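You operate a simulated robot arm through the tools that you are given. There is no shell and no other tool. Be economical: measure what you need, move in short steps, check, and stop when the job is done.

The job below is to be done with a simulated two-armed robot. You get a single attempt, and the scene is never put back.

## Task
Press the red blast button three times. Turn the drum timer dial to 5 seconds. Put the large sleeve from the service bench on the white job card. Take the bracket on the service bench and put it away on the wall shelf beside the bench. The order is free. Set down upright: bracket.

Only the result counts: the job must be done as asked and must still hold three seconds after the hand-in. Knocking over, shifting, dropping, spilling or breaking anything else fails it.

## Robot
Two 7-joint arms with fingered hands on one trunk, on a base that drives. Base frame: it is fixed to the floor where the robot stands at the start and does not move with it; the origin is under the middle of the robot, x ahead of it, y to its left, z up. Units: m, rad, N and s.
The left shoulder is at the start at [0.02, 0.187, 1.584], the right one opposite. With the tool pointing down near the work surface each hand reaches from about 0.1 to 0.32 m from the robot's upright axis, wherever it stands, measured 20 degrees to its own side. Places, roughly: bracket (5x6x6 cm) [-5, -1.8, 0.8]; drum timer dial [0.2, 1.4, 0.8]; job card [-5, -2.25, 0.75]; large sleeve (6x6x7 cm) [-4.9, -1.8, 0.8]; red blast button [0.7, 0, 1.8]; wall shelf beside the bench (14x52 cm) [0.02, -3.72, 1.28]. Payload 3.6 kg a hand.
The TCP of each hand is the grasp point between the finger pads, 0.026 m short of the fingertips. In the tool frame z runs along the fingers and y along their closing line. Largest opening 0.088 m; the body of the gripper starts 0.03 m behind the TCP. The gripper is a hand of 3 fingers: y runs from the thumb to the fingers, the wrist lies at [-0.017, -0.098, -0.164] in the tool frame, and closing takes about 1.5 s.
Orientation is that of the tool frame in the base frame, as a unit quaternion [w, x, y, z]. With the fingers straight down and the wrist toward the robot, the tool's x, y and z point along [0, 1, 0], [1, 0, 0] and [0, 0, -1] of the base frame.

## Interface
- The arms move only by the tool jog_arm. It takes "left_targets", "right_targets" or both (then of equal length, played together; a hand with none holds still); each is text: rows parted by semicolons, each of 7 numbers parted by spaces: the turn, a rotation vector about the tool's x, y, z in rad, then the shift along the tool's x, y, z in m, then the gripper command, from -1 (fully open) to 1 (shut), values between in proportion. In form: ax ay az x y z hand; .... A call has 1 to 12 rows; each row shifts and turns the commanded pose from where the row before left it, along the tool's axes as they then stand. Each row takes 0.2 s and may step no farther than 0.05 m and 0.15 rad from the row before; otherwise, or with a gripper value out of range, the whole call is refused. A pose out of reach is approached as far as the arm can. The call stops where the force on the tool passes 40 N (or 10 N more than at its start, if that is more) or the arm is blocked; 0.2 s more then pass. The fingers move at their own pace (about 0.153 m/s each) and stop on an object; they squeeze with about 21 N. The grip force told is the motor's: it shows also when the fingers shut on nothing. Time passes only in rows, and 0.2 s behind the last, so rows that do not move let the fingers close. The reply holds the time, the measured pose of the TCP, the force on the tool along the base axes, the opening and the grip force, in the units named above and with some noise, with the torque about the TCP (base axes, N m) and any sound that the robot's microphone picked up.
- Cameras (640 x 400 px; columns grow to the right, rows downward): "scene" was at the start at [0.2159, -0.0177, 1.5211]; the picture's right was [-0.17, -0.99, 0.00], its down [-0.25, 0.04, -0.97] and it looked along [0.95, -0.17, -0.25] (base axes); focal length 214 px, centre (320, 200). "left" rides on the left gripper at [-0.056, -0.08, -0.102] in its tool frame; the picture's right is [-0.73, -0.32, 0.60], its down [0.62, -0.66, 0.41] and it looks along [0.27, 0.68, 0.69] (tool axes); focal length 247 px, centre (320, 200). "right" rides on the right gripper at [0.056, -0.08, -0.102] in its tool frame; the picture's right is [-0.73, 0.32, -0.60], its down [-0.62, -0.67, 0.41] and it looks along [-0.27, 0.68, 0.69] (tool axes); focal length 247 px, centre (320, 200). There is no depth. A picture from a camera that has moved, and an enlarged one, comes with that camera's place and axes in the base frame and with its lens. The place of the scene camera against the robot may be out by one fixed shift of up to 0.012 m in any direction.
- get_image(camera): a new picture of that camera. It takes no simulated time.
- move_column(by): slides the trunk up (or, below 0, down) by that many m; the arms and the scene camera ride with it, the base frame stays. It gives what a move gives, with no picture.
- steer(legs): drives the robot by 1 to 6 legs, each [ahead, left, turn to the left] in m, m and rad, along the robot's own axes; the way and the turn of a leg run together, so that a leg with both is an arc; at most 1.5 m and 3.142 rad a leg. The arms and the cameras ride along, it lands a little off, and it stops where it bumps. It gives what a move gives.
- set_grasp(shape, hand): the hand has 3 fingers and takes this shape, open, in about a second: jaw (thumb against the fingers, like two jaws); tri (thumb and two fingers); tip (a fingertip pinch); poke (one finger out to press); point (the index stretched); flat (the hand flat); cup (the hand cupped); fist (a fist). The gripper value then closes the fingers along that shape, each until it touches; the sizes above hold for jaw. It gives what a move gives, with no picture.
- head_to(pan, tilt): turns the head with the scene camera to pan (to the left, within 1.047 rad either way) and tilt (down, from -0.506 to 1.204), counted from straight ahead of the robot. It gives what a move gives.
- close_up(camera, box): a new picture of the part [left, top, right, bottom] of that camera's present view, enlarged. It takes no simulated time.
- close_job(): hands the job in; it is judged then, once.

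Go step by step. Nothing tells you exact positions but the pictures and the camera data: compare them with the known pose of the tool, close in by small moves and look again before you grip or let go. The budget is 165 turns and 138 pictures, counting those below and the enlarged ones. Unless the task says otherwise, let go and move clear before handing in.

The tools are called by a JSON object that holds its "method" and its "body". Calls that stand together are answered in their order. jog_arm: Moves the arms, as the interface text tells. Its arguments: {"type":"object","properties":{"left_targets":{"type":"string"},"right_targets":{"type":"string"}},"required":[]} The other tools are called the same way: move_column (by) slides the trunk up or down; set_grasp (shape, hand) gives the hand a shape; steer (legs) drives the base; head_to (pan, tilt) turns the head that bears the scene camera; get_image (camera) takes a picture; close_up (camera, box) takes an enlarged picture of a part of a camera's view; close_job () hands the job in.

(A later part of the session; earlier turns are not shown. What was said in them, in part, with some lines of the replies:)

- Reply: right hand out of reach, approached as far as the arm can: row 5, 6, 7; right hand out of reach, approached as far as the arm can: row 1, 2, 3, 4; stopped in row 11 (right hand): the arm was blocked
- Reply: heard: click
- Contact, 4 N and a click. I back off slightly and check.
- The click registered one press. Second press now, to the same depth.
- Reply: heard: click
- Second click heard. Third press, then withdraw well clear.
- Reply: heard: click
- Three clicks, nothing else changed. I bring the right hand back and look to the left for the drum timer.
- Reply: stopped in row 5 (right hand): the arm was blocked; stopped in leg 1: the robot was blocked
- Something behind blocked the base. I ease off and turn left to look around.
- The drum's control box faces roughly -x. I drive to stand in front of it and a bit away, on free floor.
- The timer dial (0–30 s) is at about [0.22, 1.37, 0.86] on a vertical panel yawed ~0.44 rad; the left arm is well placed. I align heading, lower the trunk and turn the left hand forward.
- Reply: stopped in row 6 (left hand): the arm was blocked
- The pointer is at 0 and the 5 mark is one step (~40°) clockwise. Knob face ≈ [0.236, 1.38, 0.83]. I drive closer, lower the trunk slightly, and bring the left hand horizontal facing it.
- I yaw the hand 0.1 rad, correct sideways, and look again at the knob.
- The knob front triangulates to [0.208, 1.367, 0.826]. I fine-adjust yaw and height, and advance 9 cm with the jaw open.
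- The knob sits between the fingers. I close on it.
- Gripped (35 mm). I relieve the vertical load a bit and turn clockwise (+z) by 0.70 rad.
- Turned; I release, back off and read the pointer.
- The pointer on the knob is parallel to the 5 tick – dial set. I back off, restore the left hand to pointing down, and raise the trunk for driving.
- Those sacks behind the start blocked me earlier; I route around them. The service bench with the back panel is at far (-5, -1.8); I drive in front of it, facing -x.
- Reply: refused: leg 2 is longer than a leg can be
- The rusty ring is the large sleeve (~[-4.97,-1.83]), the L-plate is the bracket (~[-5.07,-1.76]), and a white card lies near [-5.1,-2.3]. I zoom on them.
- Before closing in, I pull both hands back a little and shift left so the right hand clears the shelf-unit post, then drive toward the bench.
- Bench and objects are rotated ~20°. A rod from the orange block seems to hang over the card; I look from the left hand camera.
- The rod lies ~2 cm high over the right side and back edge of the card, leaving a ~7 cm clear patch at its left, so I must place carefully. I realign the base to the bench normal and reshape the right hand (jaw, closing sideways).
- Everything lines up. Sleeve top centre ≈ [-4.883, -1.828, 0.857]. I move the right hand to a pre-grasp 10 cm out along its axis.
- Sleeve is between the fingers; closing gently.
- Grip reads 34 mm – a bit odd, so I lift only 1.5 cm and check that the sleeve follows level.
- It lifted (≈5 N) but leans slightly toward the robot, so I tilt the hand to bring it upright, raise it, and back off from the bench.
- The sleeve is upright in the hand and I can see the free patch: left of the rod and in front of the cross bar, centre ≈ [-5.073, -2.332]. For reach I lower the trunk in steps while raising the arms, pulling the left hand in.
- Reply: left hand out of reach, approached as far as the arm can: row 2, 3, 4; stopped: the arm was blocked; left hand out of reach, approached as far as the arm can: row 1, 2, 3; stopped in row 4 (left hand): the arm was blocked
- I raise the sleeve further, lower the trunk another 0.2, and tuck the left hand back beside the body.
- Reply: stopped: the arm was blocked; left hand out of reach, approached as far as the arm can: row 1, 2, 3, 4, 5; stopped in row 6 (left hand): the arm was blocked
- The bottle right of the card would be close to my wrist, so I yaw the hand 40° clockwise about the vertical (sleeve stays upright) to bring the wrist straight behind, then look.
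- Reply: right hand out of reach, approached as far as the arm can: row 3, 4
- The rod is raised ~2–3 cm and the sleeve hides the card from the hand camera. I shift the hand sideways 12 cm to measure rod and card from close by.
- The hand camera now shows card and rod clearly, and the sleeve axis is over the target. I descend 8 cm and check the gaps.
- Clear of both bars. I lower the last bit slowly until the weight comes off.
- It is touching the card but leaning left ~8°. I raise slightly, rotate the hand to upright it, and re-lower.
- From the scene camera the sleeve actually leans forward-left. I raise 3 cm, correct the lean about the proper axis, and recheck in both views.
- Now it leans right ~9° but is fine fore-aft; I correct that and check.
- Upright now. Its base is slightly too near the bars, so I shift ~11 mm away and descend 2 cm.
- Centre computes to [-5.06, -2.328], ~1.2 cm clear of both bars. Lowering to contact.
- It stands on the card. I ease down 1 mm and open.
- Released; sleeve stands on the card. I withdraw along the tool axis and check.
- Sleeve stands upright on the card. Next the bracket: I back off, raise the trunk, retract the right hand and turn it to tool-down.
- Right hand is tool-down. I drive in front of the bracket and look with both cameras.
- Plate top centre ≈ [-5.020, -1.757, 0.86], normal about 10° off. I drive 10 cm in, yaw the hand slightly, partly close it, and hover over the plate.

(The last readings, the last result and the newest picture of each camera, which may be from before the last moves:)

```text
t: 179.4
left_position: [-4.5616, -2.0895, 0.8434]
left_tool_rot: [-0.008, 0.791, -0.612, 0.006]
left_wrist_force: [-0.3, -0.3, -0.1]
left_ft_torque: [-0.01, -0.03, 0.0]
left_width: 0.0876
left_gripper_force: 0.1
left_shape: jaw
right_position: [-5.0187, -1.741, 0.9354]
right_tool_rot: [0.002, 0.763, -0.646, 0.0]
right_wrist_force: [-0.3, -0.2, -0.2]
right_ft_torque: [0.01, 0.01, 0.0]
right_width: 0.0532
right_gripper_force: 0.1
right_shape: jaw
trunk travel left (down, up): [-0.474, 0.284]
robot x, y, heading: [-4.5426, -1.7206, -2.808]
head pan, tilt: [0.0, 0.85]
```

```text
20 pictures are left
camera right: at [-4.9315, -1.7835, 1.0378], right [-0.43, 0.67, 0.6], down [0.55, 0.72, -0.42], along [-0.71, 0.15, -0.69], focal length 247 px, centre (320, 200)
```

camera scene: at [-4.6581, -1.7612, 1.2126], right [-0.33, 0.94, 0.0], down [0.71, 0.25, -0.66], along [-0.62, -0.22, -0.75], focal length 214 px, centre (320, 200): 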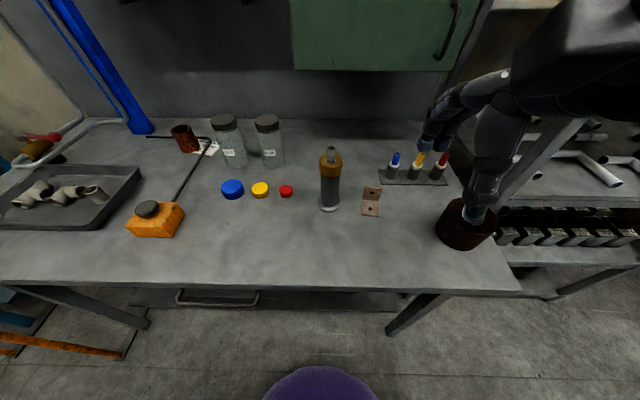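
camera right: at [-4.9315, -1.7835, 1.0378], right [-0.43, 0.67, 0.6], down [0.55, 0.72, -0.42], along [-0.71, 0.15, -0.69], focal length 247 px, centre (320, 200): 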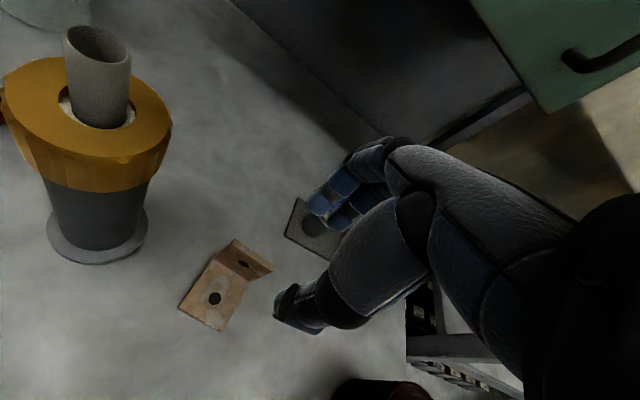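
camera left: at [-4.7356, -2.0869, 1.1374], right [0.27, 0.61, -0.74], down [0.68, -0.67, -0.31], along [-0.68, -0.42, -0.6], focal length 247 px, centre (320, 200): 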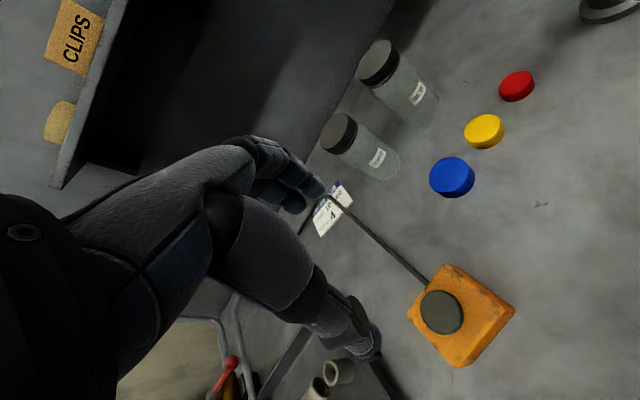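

{"method": "jog_arm", "body": {"right_targets": "0 0 0 0.017 0.004 0 -0.2; 0 0 0 0 0 0.03 -0.2; 0 0 0 0 0 0.025 -0.2; 0 0 0 0 0 0 -0.2"}}

{"method": "get_image", "body": {"camera": "right"}}

```text
t: 180.4
left_position: [-4.5626, -2.0912, 0.8424]
left_tool_rot: [-0.009, 0.791, -0.612, 0.006]
left_wrist_force: [-0.2, -0.4, -0.2]
left_ft_torque: [-0.01, 0.02, 0.01]
left_width: 0.0878
left_gripper_force: 0.0
left_shape: jaw
right_position: [-5.0352, -1.7417, 0.8815]
right_tool_rot: [-0.003, 0.762, -0.647, -0.021]
right_wrist_force: [0.3, 0.4, 0.9]
right_ft_torque: [-0.03, 0.0, 0.03]
right_width: 0.0531
right_gripper_force: 0.1
right_shape: jaw
trunk travel left (down, up): [-0.474, 0.284]
robot x, y, heading: [-4.5405, -1.7221, -2.806]
head pan, tilt: [0.0, 0.85]
```

```text
19 pictures are left
camera right: at [-4.9443, -1.7872, 0.9804], right [-0.42, 0.65, 0.63], down [0.54, 0.74, -0.4], along [-0.73, 0.18, -0.66], focal length 247 px, centre (320, 200)
```

right: 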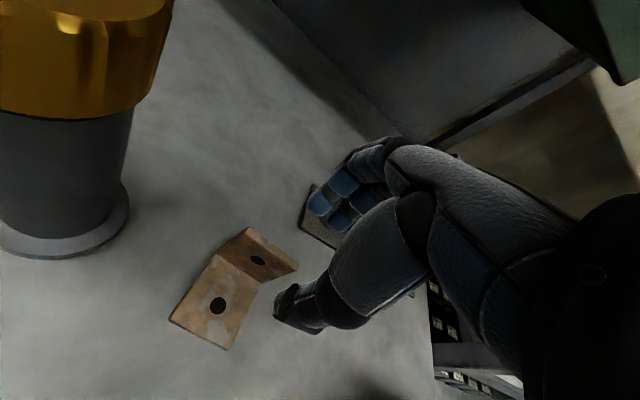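

The arm did not take the sideways shift (reach limit), so I raise a little and shift the base instead.

{"method": "jog_arm", "body": {"right_targets": "0 0 0 -0.016 0 -0.02 -0.2; 0 0 0 0 0 -0.02 -0.2; 0 0 0 0 0 0 -0.2"}}

{"method": "steer", "body": {"legs": [[0.01, 0.02, 0]]}}

{"method": "get_image", "body": {"camera": "right"}}

```text
t: 181.4
left_position: [-4.5629, -2.0907, 0.8437]
left_tool_rot: [-0.009, 0.791, -0.611, 0.005]
left_wrist_force: [0.4, 0.3, 0.2]
left_ft_torque: [-0.04, 0.01, 0.0]
left_width: 0.0876
left_gripper_force: 0.1
left_shape: jaw
right_position: [-5.0383, -1.7182, 0.919]
right_tool_rot: [-0.011, 0.762, -0.647, -0.029]
right_wrist_force: [0.7, -0.8, -0.8]
right_ft_torque: [-0.01, -0.02, 0.0]
right_width: 0.053
right_gripper_force: 0.0
right_shape: jaw
trunk travel left (down, up): [-0.474, 0.284]
robot x, y, heading: [-4.5407, -1.7212, -2.808]
head pan, tilt: [0.0, 0.85]
stopped in row 3 (right hand): the arm was blocked; the commanded pose is now the measured one
```

```text
t: 182.2
left_position: [-4.5659, -2.1142, 0.8419]
left_tool_rot: [-0.01, 0.791, -0.612, 0.005]
left_wrist_force: [1.1, -0.2, 0.0]
left_ft_torque: [0.01, 0.0, 0.0]
left_width: 0.0878
left_gripper_force: 0.1
left_shape: jaw
right_position: [-5.0392, -1.7422, 0.9195]
right_tool_rot: [-0.012, 0.761, -0.648, -0.029]
right_wrist_force: [-0.5, -0.5, -0.1]
right_ft_torque: [-0.01, -0.02, 0.0]
right_width: 0.0531
right_gripper_force: 0.1
right_shape: jaw
trunk travel left (down, up): [-0.474, 0.284]
robot x, y, heading: [-4.5441, -1.7404, -2.81]
head pan, tilt: [0.0, 0.85]
```

```text
18 pictures are left
camera right: at [-4.9494, -1.7901, 1.0161], right [-0.41, 0.64, 0.65], down [0.54, 0.74, -0.39], along [-0.73, 0.19, -0.66], focal length 247 px, centre (320, 200)
```

right: 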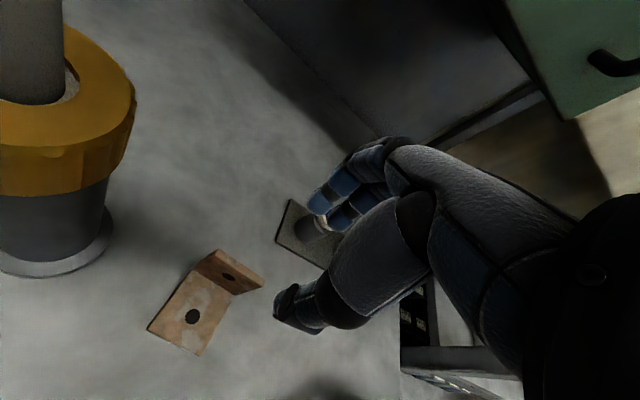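

{"method": "jog_arm", "body": {"right_targets": "0 0 0 0 0 -0.03 -0.2; 0 0 0 0 0 -0.03 -0.2; 0 0 0 0 0 0 -0.2"}}

{"method": "get_image", "body": {"camera": "scene"}}

```text
t: 183.0
left_position: [-4.5649, -2.1132, 0.8437]
left_tool_rot: [-0.009, 0.791, -0.612, 0.007]
left_wrist_force: [0.0, 0.0, -0.5]
left_ft_torque: [-0.01, 0.0, -0.01]
left_width: 0.0878
left_gripper_force: 0.2
left_shape: jaw
right_position: [-5.0436, -1.7234, 0.9729]
right_tool_rot: [-0.024, 0.759, -0.649, -0.048]
right_wrist_force: [-0.4, 0.1, -0.2]
right_ft_torque: [0.0, 0.01, 0.0]
right_width: 0.0531
right_gripper_force: 0.0
right_shape: jaw
trunk travel left (down, up): [-0.474, 0.284]
robot x, y, heading: [-4.5443, -1.7429, -2.805]
head pan, tilt: [0.0, 0.85]
```

```text
17 pictures are left
camera scene: at [-4.7543, -1.8155, 1.2129], right [-0.33, 0.94, 0.0], down [0.71, 0.25, -0.66], along [-0.62, -0.22, -0.75], focal length 214 px, centre (320, 200)
```

scene: 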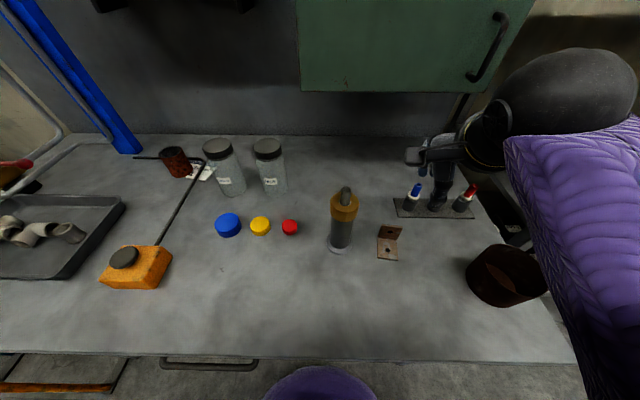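

The right arm is at its tool-down limit here. I raise and pull the hand back, then turn the robot left ~0.5 rad so the right shoulder comes closer to the bracket.

{"method": "jog_arm", "body": {"right_targets": "0 0 0 0 -0.04 -0.03 -0.2; 0 0 0 0 -0.04 -0.03 -0.2; 0 0 0 0 -0.04 -0.02 -0.2; 0 0 0 0 0 0 -0.2"}}

{"method": "steer", "body": {"legs": [[0, 0, 0.5]]}}

```text
t: 183.6
left_position: [-4.5643, -2.1123, 0.8442]
left_tool_rot: [-0.009, 0.791, -0.611, 0.006]
left_wrist_force: [0.0, 0.0, -0.1]
left_ft_torque: [-0.02, 0.0, 0.02]
left_width: 0.0879
left_gripper_force: 0.0
left_shape: jaw
right_position: [-4.9964, -1.6845, 1.0274]
right_tool_rot: [-0.042, 0.751, -0.649, -0.113]
right_wrist_force: [0.3, 0.4, 0.2]
right_ft_torque: [0.01, 0.01, 0.02]
right_width: 0.053
right_gripper_force: 0.0
right_shape: jaw
trunk travel left (down, up): [-0.474, 0.284]
robot x, y, heading: [-4.5449, -1.7418, -2.802]
head pan, tilt: [0.0, 0.85]
stopped in row 2 (right hand): the arm was blocked; the commanded pose is now the measured one
```

```text
t: 185.5
left_position: [-4.3866, -2.0778, 0.8435]
left_tool_rot: [-0.01, 0.918, -0.397, 0.003]
left_wrist_force: [-0.4, -1.2, -0.7]
left_ft_torque: [0.02, -0.03, -0.01]
left_width: 0.0878
left_gripper_force: 0.1
left_shape: jaw
right_position: [-4.9693, -1.9083, 1.0282]
right_tool_rot: [-0.012, 0.889, -0.442, -0.119]
right_wrist_force: [0.1, -0.3, 0.2]
right_ft_torque: [0.01, 0.04, -0.01]
right_width: 0.053
right_gripper_force: 0.0
right_shape: jaw
trunk travel left (down, up): [-0.474, 0.284]
robot x, y, heading: [-4.5486, -1.7454, -2.307]
head pan, tilt: [0.0, 0.85]
```

{"method": "jog_arm", "body": {"right_targets": "0.035 0.05 0.124 0 0 0 -0.2; 0.035 0.05 0.124 0 0 0 -0.2; 0.035 0.05 0.124 0 0 0 -0.2; 0.035 0.05 0.124 0 0 0 -0.2; 0 0 0 -0.0393 0.0072 0 -0.2; 0 0 0 -0.0393 0.0072 0 -0.2; 0 0 0 -0.0393 0.0072 0 -0.2; 0 0 0 -0.0393 0.0072 0 -0.2; 0 0 0 0 0 0 -0.2"}}

{"method": "get_image", "body": {"camera": "right"}}

```text
t: 186.2
left_position: [-4.3842, -2.078, 0.8432]
left_tool_rot: [-0.01, 0.918, -0.397, 0.004]
left_wrist_force: [-1.0, 0.0, 0.9]
left_ft_torque: [0.02, -0.04, 0.03]
left_width: 0.0878
left_gripper_force: 0.0
left_shape: jaw
right_position: [-5.0099, -1.8685, 1.0206]
right_tool_rot: [-0.021, 0.807, -0.575, -0.133]
right_wrist_force: [0.0, 0.5, -0.1]
right_ft_torque: [-0.01, 0.02, 0.01]
right_width: 0.0529
right_gripper_force: 0.2
right_shape: jaw
trunk travel left (down, up): [-0.474, 0.284]
robot x, y, heading: [-4.5411, -1.741, -2.307]
head pan, tilt: [0.0, 0.85]
stopped in row 3 (right hand): the arm was blocked; the commanded pose is now the measured one
```

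```text
16 pictures are left
camera right: at [-4.8982, -1.9123, 1.0959], right [-0.4, 0.46, 0.79], down [0.35, 0.88, -0.33], along [-0.84, 0.15, -0.52], focal length 247 px, centre (320, 200)
```

right: 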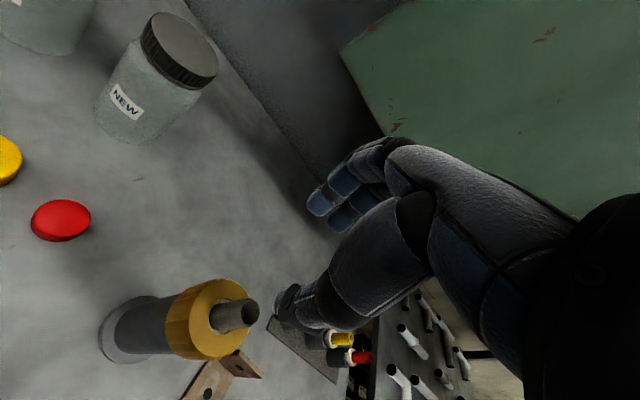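

The right arm is in an awkward configuration here; the left arm is fresh and tool-down. I back away, turn right so the left shoulder leads, and tuck the right hand.

{"method": "steer", "body": {"legs": [[-0.35, 0, 0], [0, 0, -0.8]]}}

{"method": "jog_arm", "body": {"right_targets": "0 0 0 0 -0.03 0.03 -1; 0 0 0 0 -0.03 0.03 -1; 0 0 0 0 -0.03 0.03 -1; 0 0 0 0 -0.03 0.03 -1; 0 0 0 0 -0.02 0.03 -1"}}

{"method": "get_image", "body": {"camera": "scene"}}

```text
t: 190.6
left_position: [-4.4376, -1.8326, 0.842]
left_tool_rot: [0.009, -0.693, 0.721, -0.007]
left_wrist_force: [-0.3, -1.0, -0.5]
left_ft_torque: [0.02, 0.01, 0.01]
left_width: 0.0876
left_gripper_force: 0.1
left_shape: jaw
right_position: [-4.7262, -1.2424, 1.0211]
right_tool_rot: [0.07, -0.522, 0.842, 0.115]
right_wrist_force: [0.2, 0.0, -0.1]
right_ft_torque: [-0.03, 0.0, 0.02]
right_width: 0.0532
right_gripper_force: 0.1
right_shape: jaw
trunk travel left (down, up): [-0.474, 0.284]
robot x, y, heading: [-4.3108, -1.4873, -3.097]
head pan, tilt: [0.0, 0.85]
```

```text
t: 191.4
left_position: [-4.4374, -1.8336, 0.8436]
left_tool_rot: [0.009, -0.694, 0.72, -0.006]
left_wrist_force: [-0.3, -0.4, -0.8]
left_ft_torque: [0.0, 0.0, 0.0]
left_width: 0.0879
left_gripper_force: 0.1
left_shape: jaw
right_position: [-4.653, -1.2123, 0.9271]
right_tool_rot: [0.096, -0.535, 0.818, 0.185]
right_wrist_force: [-1.1, 0.1, -0.1]
right_ft_torque: [-0.04, 0.0, 0.02]
right_width: 0.0878
right_gripper_force: 0.2
right_shape: jaw
trunk travel left (down, up): [-0.474, 0.284]
robot x, y, heading: [-4.3136, -1.4854, -3.098]
head pan, tilt: [0.0, 0.85]
stopped in row 4 (right hand): the arm was blocked; the commanded pose is now the measured one
```

```text
15 pictures are left
camera scene: at [-4.5322, -1.4963, 1.2129], right [-0.04, 1.0, 0.0], down [0.75, 0.03, -0.66], along [-0.66, -0.03, -0.75], focal length 214 px, centre (320, 200)
```

scene: 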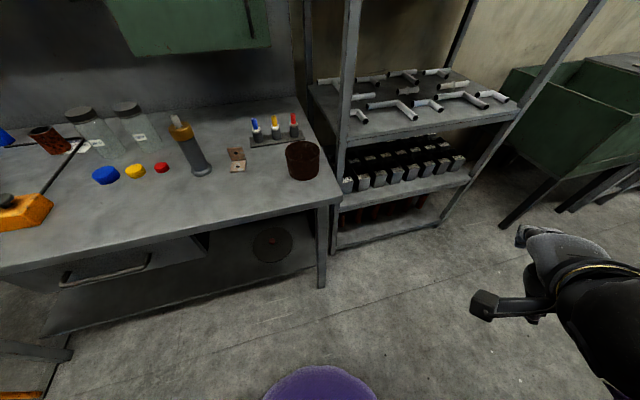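

Now the left arm: I lift it and bring it forward in front of the body, with the small yaw.

{"method": "jog_arm", "body": {"left_targets": "0 0 -0.027 -0.02 0.035 -0.02 -0.2; 0 0 -0.027 -0.02 0.035 -0.02 -0.2; 0 0 -0.027 -0.02 0.035 -0.02 -0.2; 0 0 -0.027 -0.02 0.035 -0.02 -0.2; 0 0 -0.027 -0.02 0.035 -0.02 -0.2; 0 0 -0.027 -0.02 0.035 -0.02 -0.2; 0 0 -0.025 -0.02 0.035 -0.01 -0.2; 0 0 0 0 0 0 -0.2"}}

```text
t: 193.2
left_position: [-4.6897, -1.7057, 0.969]
left_tool_rot: [-0.007, 0.758, -0.652, 0.007]
left_wrist_force: [-1.1, 0.3, -0.3]
left_ft_torque: [0.01, -0.01, -0.04]
left_width: 0.0532
left_gripper_force: 0.0
left_shape: jaw
right_position: [-4.6529, -1.2135, 0.9281]
right_tool_rot: [0.095, -0.536, 0.819, 0.183]
right_wrist_force: [-0.5, -0.1, 0.5]
right_ft_torque: [0.0, -0.02, 0.0]
right_width: 0.0879
right_gripper_force: 0.1
right_shape: jaw
trunk travel left (down, up): [-0.474, 0.284]
robot x, y, heading: [-4.3066, -1.4887, -3.099]
head pan, tilt: [0.0, 0.85]
```

{"method": "steer", "body": {"legs": [[0.28, 0.037, 0]]}}

{"method": "get_image", "body": {"camera": "left"}}

```text
t: 195.2
left_position: [-4.975, -1.7519, 0.9682]
left_tool_rot: [-0.008, 0.757, -0.654, 0.008]
left_wrist_force: [0.1, -0.4, -0.2]
left_ft_torque: [0.0, -0.01, -0.01]
left_width: 0.0532
left_gripper_force: 0.1
left_shape: jaw
right_position: [-4.9376, -1.2598, 0.925]
right_tool_rot: [0.097, -0.534, 0.82, 0.183]
right_wrist_force: [-0.6, -0.1, 0.1]
right_ft_torque: [0.01, 0.0, 0.01]
right_width: 0.088
right_gripper_force: 0.0
right_shape: jaw
trunk travel left (down, up): [-0.474, 0.284]
robot x, y, heading: [-4.5984, -1.5332, -3.105]
head pan, tilt: [0.0, 0.85]
```

```text
14 pictures are left
camera left: at [-4.9068, -1.6861, 1.0712], right [0.22, 0.77, -0.59], down [0.76, -0.52, -0.39], along [-0.61, -0.36, -0.7], focal length 247 px, centre (320, 200)
```

left: 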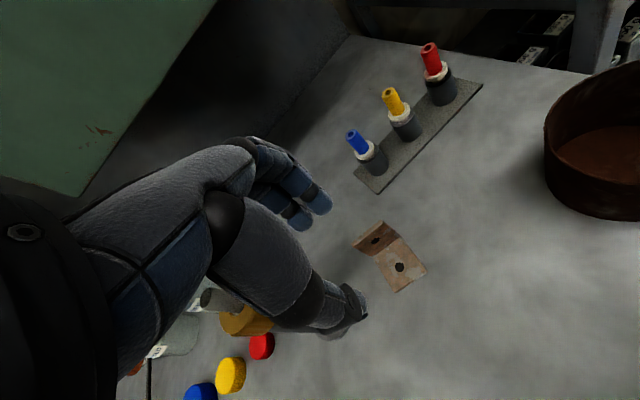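

Clear view: plate top centre ≈ [-5.023, -1.753]. I move over it and descend partway.

{"method": "jog_arm", "body": {"left_targets": "0 0 0.05 -0.003 0.024 0 -0.2; 0 0 0 -0.003 0.024 0 -0.2; 0 0 0 0 0 0.03 -0.2; 0 0 0 0 0 0.03 -0.2; 0 0 0 0 0 0.01 -0.2; 0 0 0 0 0 0 -0.2"}}

{"method": "get_image", "body": {"camera": "left"}}

```text
t: 196.6
left_position: [-5.0215, -1.7505, 0.8982]
left_tool_rot: [-0.008, 0.74, -0.672, 0.009]
left_wrist_force: [0.2, -0.1, -0.1]
left_ft_torque: [0.05, -0.01, -0.01]
left_width: 0.0532
left_gripper_force: 0.1
left_shape: jaw
right_position: [-4.9354, -1.26, 0.9268]
right_tool_rot: [0.096, -0.534, 0.82, 0.184]
right_wrist_force: [-0.3, 0.1, -1.4]
right_ft_torque: [-0.03, 0.03, -0.02]
right_width: 0.0878
right_gripper_force: 0.0
right_shape: jaw
trunk travel left (down, up): [-0.474, 0.284]
robot x, y, heading: [-4.5965, -1.5328, -3.098]
head pan, tilt: [0.0, 0.85]
```

```text
13 pictures are left
camera left: at [-4.9492, -1.6892, 1.0009], right [0.26, 0.76, -0.59], down [0.73, -0.56, -0.4], along [-0.63, -0.33, -0.7], focal length 247 px, centre (320, 200)
```

left: 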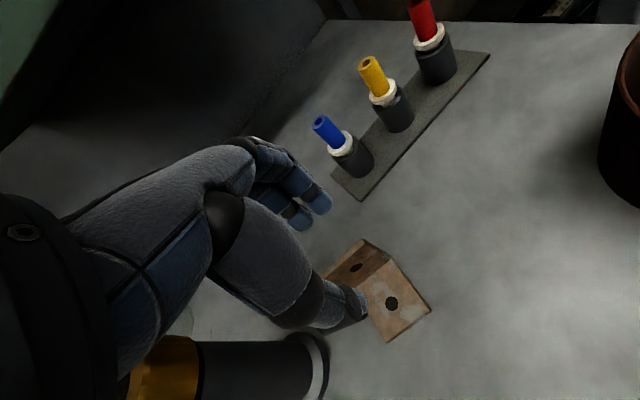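

Aligned. I descend to grip height and close on the plate.

{"method": "jog_arm", "body": {"left_targets": "0 0 0 0 0 0.02 -0.2; 0 0 0 0 0 0.02 -0.2; 0 0 0 0 0 0.01 -0.2; 0 0 0 0 0 0 0.2; 0 0 0 0 0 0 0.6; 0 0 0 0 0 0 1; 0 0 0 0 0 0 1; 0 0 0 0 0 0 1; 0 0 0 0 0 0 1"}}

{"method": "get_image", "body": {"camera": "left"}}

```text
t: 198.6
left_position: [-5.0208, -1.7529, 0.8471]
left_tool_rot: [-0.007, 0.74, -0.672, 0.008]
left_wrist_force: [0.0, -0.6, 0.0]
left_ft_torque: [0.03, 0.0, 0.0]
left_width: 0.0
left_gripper_force: 20.4
left_shape: jaw
right_position: [-4.9343, -1.2597, 0.9273]
right_tool_rot: [0.097, -0.533, 0.82, 0.184]
right_wrist_force: [0.2, 0.1, 0.7]
right_ft_torque: [0.0, -0.03, 0.0]
right_width: 0.088
right_gripper_force: 0.1
right_shape: jaw
trunk travel left (down, up): [-0.474, 0.284]
robot x, y, heading: [-4.59, -1.5337, -3.104]
head pan, tilt: [0.0, 0.85]
```

```text
12 pictures are left
camera left: at [-4.948, -1.6895, 0.9504], right [0.26, 0.76, -0.59], down [0.73, -0.56, -0.4], along [-0.63, -0.33, -0.7], focal length 247 px, centre (320, 200)
```

left: 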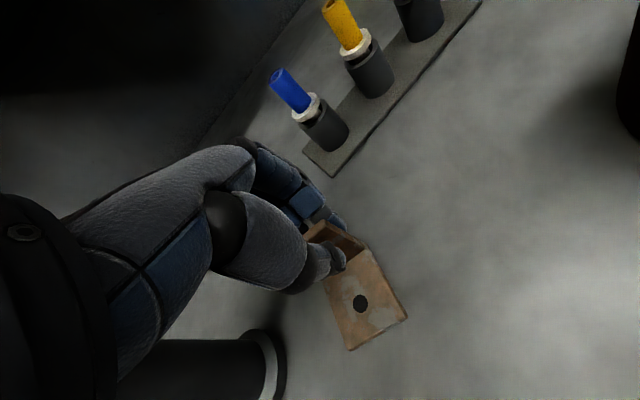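

{"method": "jog_arm", "body": {"left_targets": "0 0 0 0 0 -0.01 1; 0 0 0 0 0 -0.01 1; 0 0 0 0 0 0 1"}}

{"method": "get_image", "body": {"camera": "left"}}

```text
t: 199.4
left_position: [-5.0215, -1.7514, 0.8679]
left_tool_rot: [-0.008, 0.74, -0.673, 0.009]
left_wrist_force: [-0.6, 0.4, -1.6]
left_ft_torque: [0.01, -0.01, -0.01]
left_width: 0.0002
left_gripper_force: 20.3
left_shape: jaw
right_position: [-4.9359, -1.2601, 0.9274]
right_tool_rot: [0.096, -0.533, 0.82, 0.184]
right_wrist_force: [-0.4, -0.7, -1.1]
right_ft_torque: [-0.06, 0.01, -0.02]
right_width: 0.0878
right_gripper_force: 0.2
right_shape: jaw
trunk travel left (down, up): [-0.474, 0.284]
robot x, y, heading: [-4.5924, -1.5346, -3.104]
head pan, tilt: [0.0, 0.85]
```

```text
11 pictures are left
camera left: at [-4.9489, -1.6891, 0.9707], right [0.26, 0.76, -0.59], down [0.73, -0.56, -0.4], along [-0.63, -0.33, -0.7], focal length 247 px, centre (320, 200)
```

left: 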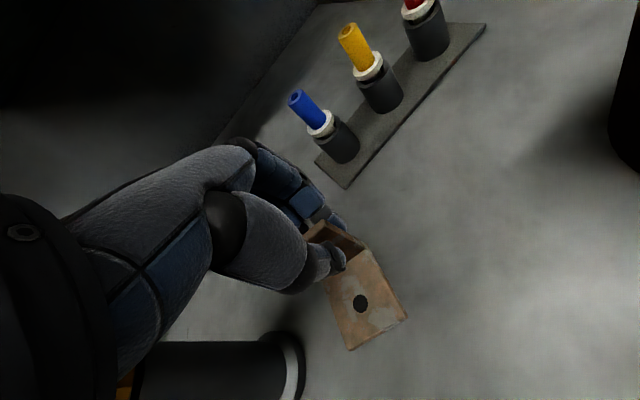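

The bracket is held (1.6 N). I raise the trunk, back off and turn toward the far wall shelf, then look at the way.

{"method": "move_column", "body": {"by": 0.26}}

{"method": "steer", "body": {"legs": [[-0.5, 0, 0], [0, 0, 2.6]]}}

{"method": "head_to", "body": {"pan": 0, "tilt": 0.35}}

{"method": "get_image", "body": {"camera": "scene"}}

```text
t: 200.9
left_position: [-5.0198, -1.7518, 1.0134]
left_tool_rot: [-0.008, 0.74, -0.672, 0.009]
left_wrist_force: [1.0, -0.9, -1.9]
left_ft_torque: [0.02, -0.01, -0.01]
left_width: 0.0001
left_gripper_force: 21.3
left_shape: jaw
right_position: [-4.9329, -1.2201, 1.0751]
right_tool_rot: [0.132, -0.549, 0.79, 0.24]
right_wrist_force: [-0.5, 0.1, -0.4]
right_ft_torque: [-0.01, -0.01, 0.03]
right_width: 0.0878
right_gripper_force: 0.0
right_shape: jaw
trunk travel left (down, up): [-0.619, 0.138]
robot x, y, heading: [-4.5933, -1.5371, -3.105]
head pan, tilt: [0.0, 0.85]
stopped: the arm was blocked; the commanded pose is now the measured one
```

```text
t: 210.0
left_position: [-3.6128, -1.5401, 1.0125]
left_tool_rot: [-0.009, 0.841, 0.541, -0.005]
left_wrist_force: [0.3, 0.0, -1.8]
left_ft_torque: [0.01, -0.01, -0.01]
left_width: 0.0001
left_gripper_force: 21.3
left_shape: jaw
right_position: [-3.9533, -1.9557, 1.075]
right_tool_rot: [0.197, 0.905, 0.326, -0.189]
right_wrist_force: [0.4, 0.6, 0.4]
right_ft_torque: [-0.01, 0.03, 0.02]
right_width: 0.0878
right_gripper_force: 0.0
right_shape: jaw
trunk travel left (down, up): [-0.619, 0.138]
robot x, y, heading: [-4.0915, -1.5138, -0.483]
head pan, tilt: [0.0, 0.85]
```

```text
t: 211.0
left_position: [-3.6121, -1.5401, 1.0125]
left_tool_rot: [-0.009, 0.841, 0.541, -0.005]
left_wrist_force: [0.0, -0.3, -1.7]
left_ft_torque: [-0.01, 0.03, -0.03]
left_width: 0.0
left_gripper_force: 20.6
left_shape: jaw
right_position: [-3.9531, -1.9556, 1.0745]
right_tool_rot: [0.197, 0.905, 0.326, -0.19]
right_wrist_force: [-0.7, 0.1, -0.2]
right_ft_torque: [0.01, -0.03, 0.02]
right_width: 0.0881
right_gripper_force: 0.1
right_shape: jaw
trunk travel left (down, up): [-0.619, 0.138]
robot x, y, heading: [-4.0901, -1.5156, -0.485]
head pan, tilt: [0.0, 0.351]
```

```text
10 pictures are left
camera scene: at [-3.8996, -1.6208, 1.4057], right [-0.47, -0.88, 0.0], down [-0.3, 0.16, -0.94], along [0.83, -0.44, -0.34], focal length 214 px, centre (320, 200)
```

scene: 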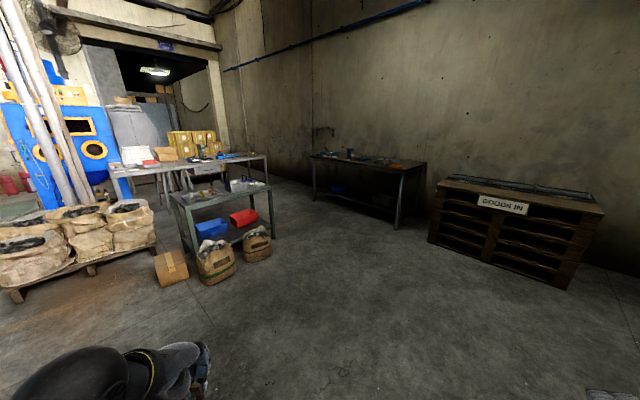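

The way is clear between the cart and the wall bench; a small wall shelf shows at the expected spot. I drive there in steps.

{"method": "steer", "body": {"legs": [[0, 0, 0.05], [1.4, 0, 0], [1.4, 0, 0], [0.35, 0, 0], [0.9, 0.5, 0], [0, 0, -0.8]]}}

{"method": "head_to", "body": {"pan": 0, "tilt": 0.3}}

{"method": "get_image", "body": {"camera": "scene"}}

```text
t: 233.8
left_position: [0.13, -3.0644, 1.0133]
left_tool_rot: [-0.011, 0.979, 0.202, -0.001]
left_wrist_force: [-0.1, 0.9, -2.0]
left_ft_torque: [-0.01, 0.0, 0.01]
left_width: 0.0001
left_gripper_force: 21.0
left_shape: jaw
right_position: [-0.4011, -3.1433, 1.0755]
right_tool_rot: [0.115, 0.961, -0.022, -0.249]
right_wrist_force: [-0.5, 0.0, -0.1]
right_ft_torque: [-0.02, -0.02, 0.01]
right_width: 0.0878
right_gripper_force: 0.1
right_shape: jaw
trunk travel left (down, up): [-0.619, 0.138]
robot x, y, heading: [-0.2049, -2.7245, -1.223]
head pan, tilt: [0.0, 0.351]
```

```text
t: 234.4
left_position: [0.13, -3.0642, 1.0135]
left_tool_rot: [-0.012, 0.979, 0.202, -0.001]
left_wrist_force: [0.1, 0.0, -1.6]
left_ft_torque: [-0.01, 0.0, 0.01]
left_width: 0.0001
left_gripper_force: 21.1
left_shape: jaw
right_position: [-0.4012, -3.1427, 1.0748]
right_tool_rot: [0.115, 0.961, -0.022, -0.249]
right_wrist_force: [-0.5, 0.7, -0.1]
right_ft_torque: [0.02, -0.01, -0.03]
right_width: 0.0878
right_gripper_force: 0.0
right_shape: jaw
trunk travel left (down, up): [-0.619, 0.138]
robot x, y, heading: [-0.2091, -2.7185, -1.222]
head pan, tilt: [0.0, 0.3]
```

```text
9 pictures are left
camera scene: at [-0.1368, -2.9369, 1.4105], right [-0.94, -0.34, 0.0], down [-0.1, 0.28, -0.96], along [0.33, -0.9, -0.3], focal length 214 px, centre (320, 200)
```

scene: 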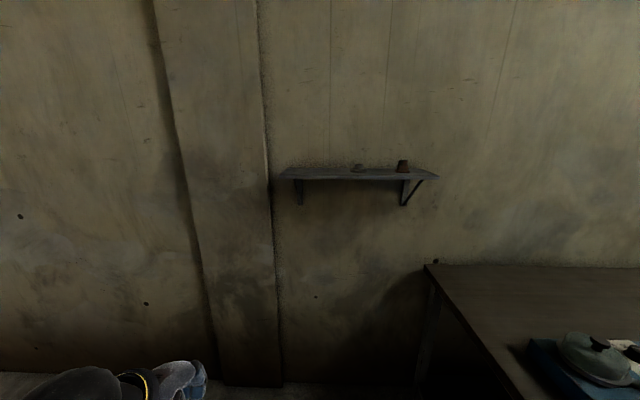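

The wall shelf is there with free room on its left part (two small items on the right). I raise the trunk and the left hand well above shelf height, then move closer.

{"method": "move_column", "body": {"by": 0.135}}

{"method": "jog_arm", "body": {"left_targets": "0 0 0.06 0 0 -0.04 1; 0 0 0 0 0 -0.04 1; 0 0 0 0 0 -0.04 1; 0 0 0 0 0 -0.04 1; 0 0 0 0 0 -0.04 1; 0 0 0 0 0 0 1"}}

```text
t: 235.5
left_position: [0.131, -3.0646, 1.1068]
left_tool_rot: [-0.012, 0.979, 0.201, -0.001]
left_wrist_force: [-0.3, -1.1, -2.2]
left_ft_torque: [-0.04, -0.03, -0.01]
left_width: 0.0003
left_gripper_force: 20.8
left_shape: jaw
right_position: [-0.4398, -3.1522, 1.1763]
right_tool_rot: [0.137, 0.94, 0.012, -0.313]
right_wrist_force: [0.2, 0.0, 0.6]
right_ft_torque: [-0.01, 0.01, -0.01]
right_width: 0.0879
right_gripper_force: 0.1
right_shape: jaw
trunk travel left (down, up): [-0.714, 0.044]
robot x, y, heading: [-0.2036, -2.718, -1.227]
head pan, tilt: [0.0, 0.3]
stopped: the arm was blocked; the commanded pose is now the measured one
```

```text
t: 236.9
left_position: [0.1322, -3.0662, 1.3068]
left_tool_rot: [-0.012, 0.985, 0.172, -0.002]
left_wrist_force: [0.4, -0.3, -1.5]
left_ft_torque: [-0.04, -0.04, -0.02]
left_width: 0.0001
left_gripper_force: 20.9
left_shape: jaw
right_position: [-0.4389, -3.152, 1.1758]
right_tool_rot: [0.137, 0.94, 0.012, -0.312]
right_wrist_force: [0.1, 0.0, 0.5]
right_ft_torque: [-0.01, 0.03, 0.0]
right_width: 0.0878
right_gripper_force: 0.0
right_shape: jaw
trunk travel left (down, up): [-0.714, 0.044]
robot x, y, heading: [-0.2053, -2.7208, -1.222]
head pan, tilt: [0.0, 0.3]
```

{"method": "jog_arm", "body": {"left_targets": "0 0 0 -0.035 0 -0.02 1; 0 0 0 -0.035 0 -0.02 1; 0 0 0 -0.03 0 -0.02 1; 0 0 0 0 0 0 1"}}

{"method": "steer", "body": {"legs": [[0.44, -0.1, 0]]}}

{"method": "head_to", "body": {"pan": 0.15, "tilt": 0.45}}

{"method": "get_image", "body": {"camera": "scene"}}

{"method": "get_image", "body": {"camera": "left"}}

```text
t: 237.9
left_position: [0.0394, -3.1029, 1.3679]
left_tool_rot: [-0.01, 0.985, 0.172, -0.002]
left_wrist_force: [-0.1, 0.6, -0.3]
left_ft_torque: [-0.02, 0.01, -0.01]
left_width: 0.0
left_gripper_force: 21.2
left_shape: jaw
right_position: [-0.4382, -3.1523, 1.1747]
right_tool_rot: [0.137, 0.94, 0.012, -0.313]
right_wrist_force: [-0.2, 0.3, 0.1]
right_ft_torque: [-0.03, 0.01, 0.0]
right_width: 0.088
right_gripper_force: 0.2
right_shape: jaw
trunk travel left (down, up): [-0.714, 0.044]
robot x, y, heading: [-0.2049, -2.7267, -1.226]
head pan, tilt: [0.0, 0.3]
```

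```text
t: 240.6
left_position: [0.0925, -3.5516, 1.3661]
left_tool_rot: [-0.011, 0.985, 0.171, -0.002]
left_wrist_force: [0.1, -1.1, -1.9]
left_ft_torque: [-0.05, 0.0, -0.01]
left_width: 0.0
left_gripper_force: 20.9
left_shape: jaw
right_position: [-0.3852, -3.5995, 1.1743]
right_tool_rot: [0.136, 0.94, 0.01, -0.312]
right_wrist_force: [0.8, -0.4, -0.7]
right_ft_torque: [0.01, -0.04, 0.03]
right_width: 0.0877
right_gripper_force: 0.0
right_shape: jaw
trunk travel left (down, up): [-0.714, 0.044]
robot x, y, heading: [-0.1519, -3.1705, -1.226]
head pan, tilt: [0.0, 0.3]
```

```text
t: 241.3
left_position: [0.0929, -3.5536, 1.3665]
left_tool_rot: [-0.011, 0.985, 0.17, -0.002]
left_wrist_force: [-0.3, -0.9, -1.5]
left_ft_torque: [-0.03, 0.01, -0.04]
left_width: 0.0
left_gripper_force: 21.0
left_shape: jaw
right_position: [-0.384, -3.6, 1.1756]
right_tool_rot: [0.137, 0.94, 0.01, -0.313]
right_wrist_force: [-0.7, 0.1, 0.4]
right_ft_torque: [0.0, 0.0, 0.01]
right_width: 0.0879
right_gripper_force: 0.0
right_shape: jaw
trunk travel left (down, up): [-0.714, 0.044]
robot x, y, heading: [-0.1506, -3.1694, -1.223]
head pan, tilt: [0.15, 0.45]
```

```text
8 pictures are left
camera scene: at [-0.0701, -3.3781, 1.4914], right [-0.88, -0.47, 0.0], down [-0.21, 0.38, -0.9], along [0.43, -0.79, -0.44], focal length 214 px, centre (320, 200)
```

scene: 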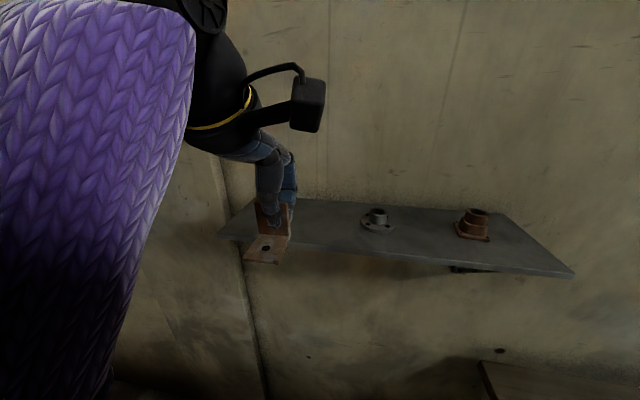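

```text
7 pictures are left
camera left: at [0.0139, -3.4996, 1.4702], right [-0.8, 0.07, -0.59], down [0.36, 0.84, -0.4], along [0.47, -0.53, -0.7], focal length 247 px, centre (320, 200)
```

left: 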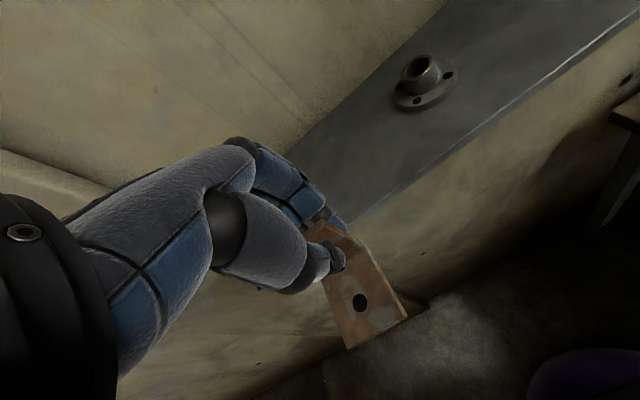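

Both views agree: shelf top ≈ 1.27 m, front edge 5.5 cm ahead of the TCP, free spot directly ahead. I first pull the right hand back so it stays clear of the shelf's right end.

{"method": "jog_arm", "body": {"right_targets": "0 0 0 -0.0096 -0.0284 -0.0019 -1; 0 0 0 -0.0096 -0.0284 -0.0019 -1; 0 0 0 -0.0096 -0.0284 -0.0019 -1; 0 0 0 -0.0096 -0.0284 -0.0019 -1; 0 0 0 0 0 0 -1"}}

```text
t: 242.5
left_position: [0.0928, -3.5525, 1.3665]
left_tool_rot: [-0.012, 0.985, 0.17, -0.002]
left_wrist_force: [-0.7, 0.1, -2.5]
left_ft_torque: [-0.02, 0.01, -0.01]
left_width: 0.0
left_gripper_force: 21.1
left_shape: jaw
right_position: [-0.4383, -3.5025, 1.1838]
right_tool_rot: [0.162, 0.922, 0.051, -0.347]
right_wrist_force: [-0.2, -0.2, -1.2]
right_ft_torque: [-0.01, 0.02, 0.05]
right_width: 0.0883
right_gripper_force: 0.1
right_shape: jaw
trunk travel left (down, up): [-0.714, 0.044]
robot x, y, heading: [-0.1592, -3.1701, -1.22]
head pan, tilt: [0.15, 0.45]
```

{"method": "steer", "body": {"legs": [[0.12, 0, 0]]}}

{"method": "get_image", "body": {"camera": "left"}}

```text
t: 243.7
left_position: [0.1326, -3.6638, 1.3662]
left_tool_rot: [-0.011, 0.985, 0.17, -0.001]
left_wrist_force: [-0.3, 0.4, -1.4]
left_ft_torque: [-0.02, 0.01, -0.01]
left_width: 0.0
left_gripper_force: 21.1
left_shape: jaw
right_position: [-0.3972, -3.6108, 1.1841]
right_tool_rot: [0.16, 0.924, 0.052, -0.343]
right_wrist_force: [0.0, 0.9, 0.9]
right_ft_torque: [-0.04, 0.0, 0.01]
right_width: 0.0877
right_gripper_force: 0.0
right_shape: jaw
trunk travel left (down, up): [-0.714, 0.044]
robot x, y, heading: [-0.1133, -3.2823, -1.23]
head pan, tilt: [0.15, 0.45]
```

```text
6 pictures are left
camera left: at [0.0539, -3.6111, 1.4705], right [-0.8, 0.07, -0.59], down [0.36, 0.84, -0.4], along [0.47, -0.53, -0.7], focal length 247 px, centre (320, 200)
```

left: 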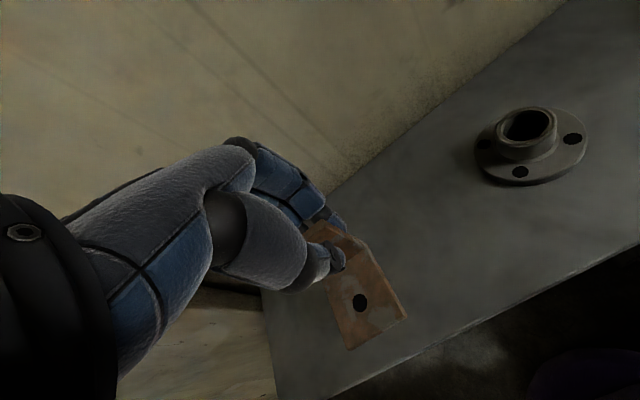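

Over the shelf: plate 6 cm in from the front edge, foot (~5 cm) just inside. I nudge 6 mm in and lower toward the surface.

{"method": "jog_arm", "body": {"left_targets": "0 0 0 0 0.006 0 1; 0 0 0 0 0 0.015 1; 0 0 0 0 0 0.015 1; 0 0 0 0 0 0.005 1; 0 0 0 0 0 0 1"}}

{"method": "get_image", "body": {"camera": "left"}}

```text
t: 244.9
left_position: [0.1411, -3.6719, 1.3354]
left_tool_rot: [-0.005, 0.985, 0.172, 0.003]
left_wrist_force: [0.9, -0.1, -1.8]
left_ft_torque: [-0.02, 0.01, -0.02]
left_width: 0.0
left_gripper_force: 21.0
left_shape: jaw
right_position: [-0.3979, -3.6128, 1.1823]
right_tool_rot: [0.161, 0.923, 0.053, -0.344]
right_wrist_force: [0.3, 0.0, 0.3]
right_ft_torque: [-0.01, -0.01, 0.0]
right_width: 0.0881
right_gripper_force: 0.0
right_shape: jaw
trunk travel left (down, up): [-0.714, 0.044]
robot x, y, heading: [-0.1077, -3.2868, -1.225]
head pan, tilt: [0.15, 0.45]
```

```text
5 pictures are left
camera left: at [0.0597, -3.6182, 1.4375], right [-0.8, 0.06, -0.6], down [0.36, 0.84, -0.4], along [0.48, -0.54, -0.69], focal length 247 px, centre (320, 200)
```

left: 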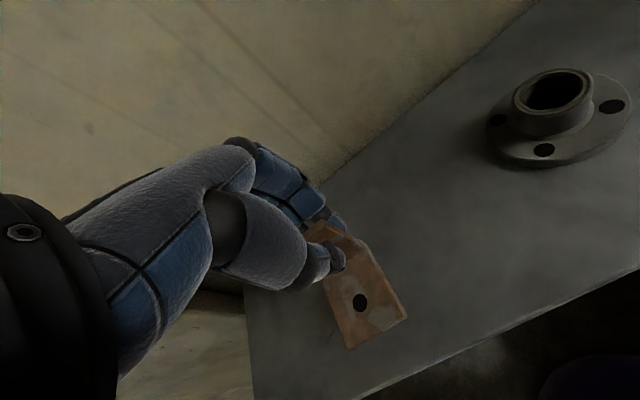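

{"method": "jog_arm", "body": {"left_targets": "0 0 0 0 0 0.005 1; 0 0 0 0 0 0.005 1; 0 0 0 0 0 0.003 1; 0 0 0 0 0 0 1"}}

```text
t: 245.9
left_position: [0.145, -3.6722, 1.3245]
left_tool_rot: [-0.002, 0.984, 0.176, 0.008]
left_wrist_force: [-0.4, 0.7, -1.7]
left_ft_torque: [-0.02, -0.01, 0.03]
left_width: 0.0003
left_gripper_force: 21.4
left_shape: jaw
right_position: [-0.3976, -3.6104, 1.1828]
right_tool_rot: [0.161, 0.923, 0.053, -0.345]
right_wrist_force: [-0.3, 0.2, -0.1]
right_ft_torque: [-0.02, -0.03, 0.0]
right_width: 0.0879
right_gripper_force: 0.0
right_shape: jaw
trunk travel left (down, up): [-0.714, 0.044]
robot x, y, heading: [-0.1084, -3.285, -1.227]
head pan, tilt: [0.15, 0.45]
```

{"method": "jog_arm", "body": {"left_targets": "0 0 0 0 0 0.004 1; 0 0 0 0 0 0.003 1; 0 0 0 0 0 0 1"}}

{"method": "close_up", "body": {"camera": "scene", "box": [180, 140, 420, 300]}}

```text
t: 246.7
left_position: [0.1474, -3.6738, 1.3199]
left_tool_rot: [0.0, 0.984, 0.177, 0.011]
left_wrist_force: [0.1, -0.1, -1.0]
left_ft_torque: [-0.05, -0.01, 0.0]
left_width: 0.0
left_gripper_force: 21.2
left_shape: jaw
right_position: [-0.3981, -3.6113, 1.1826]
right_tool_rot: [0.161, 0.924, 0.053, -0.344]
right_wrist_force: [0.3, 0.6, -0.1]
right_ft_torque: [0.02, -0.02, 0.0]
right_width: 0.088
right_gripper_force: 0.0
right_shape: jaw
trunk travel left (down, up): [-0.714, 0.044]
robot x, y, heading: [-0.1088, -3.2849, -1.222]
head pan, tilt: [0.15, 0.45]
```

```text
2.50 times, centred on (300, 220) of scene
camera zoom: at [-0.0298, -3.4899, 1.4914], right [-0.88, -0.47, 0.0], down [-0.21, 0.38, -0.9], along [0.43, -0.79, -0.44], focal length 536 px, centre (370, 150)
```

zoom: 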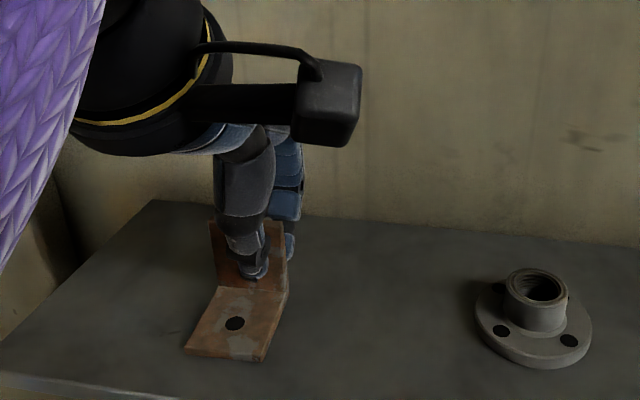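

{"method": "jog_arm", "body": {"left_targets": "0 0 0 0 0 0.003 1; 0 0 0 0 0 0.002 1; 0 0 0 0 0 0 1"}}

```text
t: 247.5
left_position: [0.1502, -3.6741, 1.3161]
left_tool_rot: [0.003, 0.984, 0.178, 0.013]
left_wrist_force: [0.5, -1.8, 4.4]
left_ft_torque: [-0.05, 0.0, 0.0]
left_width: 0.0
left_gripper_force: 20.4
left_shape: jaw
right_position: [-0.3966, -3.6129, 1.1831]
right_tool_rot: [0.161, 0.923, 0.054, -0.344]
right_wrist_force: [0.7, 0.1, -0.4]
right_ft_torque: [0.01, 0.01, -0.01]
right_width: 0.088
right_gripper_force: 0.0
right_shape: jaw
trunk travel left (down, up): [-0.714, 0.044]
robot x, y, heading: [-0.1093, -3.2837, -1.23]
head pan, tilt: [0.15, 0.45]
```

Contact with the shelf. I ease 1 mm up, open partially, and lift straight away.

{"method": "jog_arm", "body": {"left_targets": "0 0 0 0 0 -0.001 0.8; 0 0 0 0 0 0 0.6; 0 0 0 0 0 0 0.4; 0 0 0 0 0 0 0.3; 0 0 0 0 0 0 0.3; 0 0 0 0 0 0 0.3"}}

{"method": "close_up", "body": {"camera": "scene", "box": [180, 140, 420, 300]}}

```text
t: 248.9
left_position: [0.152, -3.6726, 1.312]
left_tool_rot: [-0.002, 0.984, 0.177, 0.016]
left_wrist_force: [0.2, 0.5, 0.0]
left_ft_torque: [0.0, 0.02, 0.02]
left_width: 0.0304
left_gripper_force: 0.0
left_shape: jaw
right_position: [-0.3969, -3.6116, 1.1835]
right_tool_rot: [0.161, 0.923, 0.054, -0.344]
right_wrist_force: [0.5, -0.3, 0.1]
right_ft_torque: [0.01, -0.03, -0.02]
right_width: 0.0878
right_gripper_force: 0.1
right_shape: jaw
trunk travel left (down, up): [-0.714, 0.044]
robot x, y, heading: [-0.1096, -3.2843, -1.224]
head pan, tilt: [0.15, 0.45]
```

```text
2.50 times, centred on (300, 220) of scene
camera zoom: at [-0.0299, -3.4898, 1.4914], right [-0.88, -0.47, 0.0], down [-0.21, 0.38, -0.9], along [0.43, -0.79, -0.44], focal length 536 px, centre (370, 150)
```

zoom: 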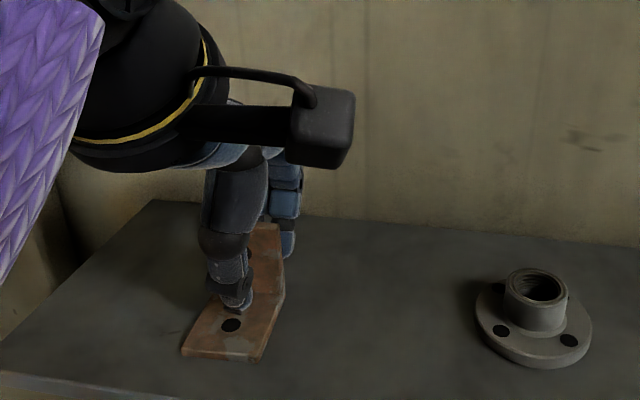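

Free. Lifting straight up, then backing off.

{"method": "jog_arm", "body": {"left_targets": "0 0 0 0 0 -0.01 0.3; 0 0 0 0 0 -0.015 0.3; 0 0 0 0 0 -0.02 0.3; 0 0 0 0 0 -0.02 0.3; 0 0 0 0 0 0 0.3"}}

{"method": "close_up", "body": {"camera": "scene", "box": [180, 140, 420, 300]}}

```text
t: 250.1
left_position: [0.1551, -3.6673, 1.3668]
left_tool_rot: [-0.014, 0.983, 0.181, 0.02]
left_wrist_force: [1.3, 0.4, 0.9]
left_ft_torque: [0.01, -0.02, 0.02]
left_width: 0.0307
left_gripper_force: 0.1
left_shape: jaw
right_position: [-0.3969, -3.6099, 1.1831]
right_tool_rot: [0.161, 0.923, 0.054, -0.345]
right_wrist_force: [0.6, 0.1, -0.4]
right_ft_torque: [0.02, -0.02, -0.03]
right_width: 0.0879
right_gripper_force: 0.0
right_shape: jaw
trunk travel left (down, up): [-0.714, 0.044]
robot x, y, heading: [-0.1104, -3.2845, -1.227]
head pan, tilt: [0.15, 0.45]
```

```text
2.50 times, centred on (300, 220) of scene
camera zoom: at [-0.0297, -3.4896, 1.4915], right [-0.88, -0.48, 0.0], down [-0.21, 0.38, -0.9], along [0.43, -0.79, -0.44], focal length 536 px, centre (370, 150)
```

zoom: 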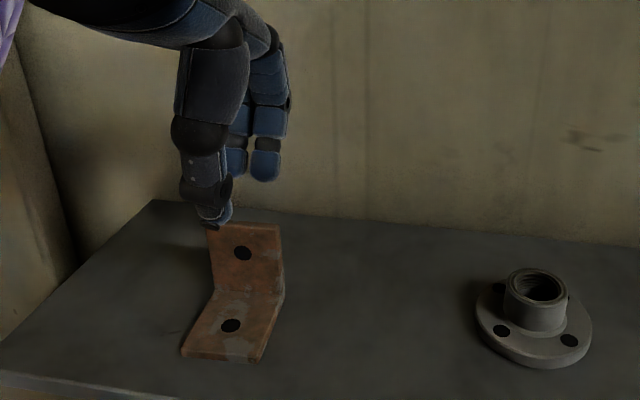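

Bracket stands upright on the shelf. I raise further, then back away.

{"method": "jog_arm", "body": {"left_targets": "0 0 0 0 0 -0.02 0.3; 0 0 0 0 0 -0.02 0.3; 0 0 0 0 0 0 0.3"}}

{"method": "move_column", "body": {"by": 0.03}}

```text
t: 250.9
left_position: [0.19, -3.6623, 1.3982]
left_tool_rot: [-0.021, 0.976, 0.207, 0.061]
left_wrist_force: [0.3, 0.5, 0.2]
left_ft_torque: [0.02, -0.01, -0.01]
left_width: 0.0309
left_gripper_force: 0.0
left_shape: jaw
right_position: [-0.3979, -3.6106, 1.1838]
right_tool_rot: [0.161, 0.923, 0.055, -0.345]
right_wrist_force: [-0.3, 0.7, -0.3]
right_ft_torque: [0.0, 0.02, 0.0]
right_width: 0.0879
right_gripper_force: 0.1
right_shape: jaw
trunk travel left (down, up): [-0.714, 0.044]
robot x, y, heading: [-0.1103, -3.2903, -1.226]
head pan, tilt: [0.15, 0.45]
stopped in row 3 (left hand): the arm was blocked; the commanded pose is now the measured one
```

```text
t: 251.6
left_position: [0.2054, -3.6582, 1.4251]
left_tool_rot: [-0.023, 0.973, 0.217, 0.081]
left_wrist_force: [0.0, -0.7, -0.1]
left_ft_torque: [-0.02, -0.03, 0.01]
left_width: 0.0306
left_gripper_force: 0.0
left_shape: jaw
right_position: [-0.4212, -3.6093, 1.2169]
right_tool_rot: [0.166, 0.895, 0.126, -0.393]
right_wrist_force: [0.1, -0.5, 0.1]
right_ft_torque: [-0.02, -0.01, -0.01]
right_width: 0.0879
right_gripper_force: 0.0
right_shape: jaw
trunk travel left (down, up): [-0.745, 0.012]
robot x, y, heading: [-0.1108, -3.2847, -1.227]
head pan, tilt: [0.15, 0.45]
stopped: the arm was blocked; the commanded pose is now the measured one
```

TCP is now at 1.425, well above the plate. I back the base away and take a last look.

{"method": "steer", "body": {"legs": [[-0.35, 0, 0]]}}

{"method": "get_image", "body": {"camera": "scene"}}

```text
t: 253.9
left_position: [0.0867, -3.3315, 1.4265]
left_tool_rot: [-0.024, 0.973, 0.216, 0.08]
left_wrist_force: [0.0, 0.5, -0.1]
left_ft_torque: [0.0, 0.02, 0.0]
left_width: 0.0307
left_gripper_force: 0.1
left_shape: jaw
right_position: [-0.5403, -3.2798, 1.2188]
right_tool_rot: [0.168, 0.895, 0.125, -0.394]
right_wrist_force: [0.7, 0.3, -0.9]
right_ft_torque: [-0.01, 0.02, 0.01]
right_width: 0.0878
right_gripper_force: 0.1
right_shape: jaw
trunk travel left (down, up): [-0.745, 0.012]
robot x, y, heading: [-0.2291, -2.9572, -1.228]
head pan, tilt: [0.15, 0.45]
```

```text
1 pictures are left
camera scene: at [-0.1481, -3.1611, 1.5227], right [-0.88, -0.47, 0.0], down [-0.21, 0.38, -0.9], along [0.43, -0.79, -0.44], focal length 214 px, centre (320, 200)
```

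scene: 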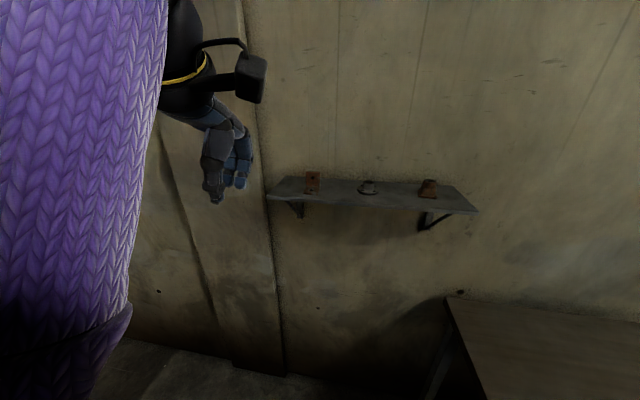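

The bracket stands upright on the shelf and both hands are clear of everything, so I am handing in.

{"method": "close_job", "body": {}}

```text
The job is handed in.
```

I finished all four parts and handed the job in; I haven't seen the verdict.

- **Blast button:** I pressed the red BLAST button three times and heard a click each time.
- **Drum timer:** I turned the dial from 0 to 5 seconds. In the close-up the pointer lines up with the 5 mark.
- **Large sleeve:** It stands upright on the white job card. It shifted about 1 cm when I let go and overhangs the left edge of the card by a few millimetres, but its centre is on the card.
- **Bracket:** It stands upright on the wall shelf at the coordinates given, near (0.02, -3.72), not on the small shelf on the service bench's back panel.

Early on, the base backed into something, most likely the sacks behind the start position, and stopped there. I had no earlier picture of them to compare with, so I can't rule out a small shift. I saw nothing else knocked over or moved.
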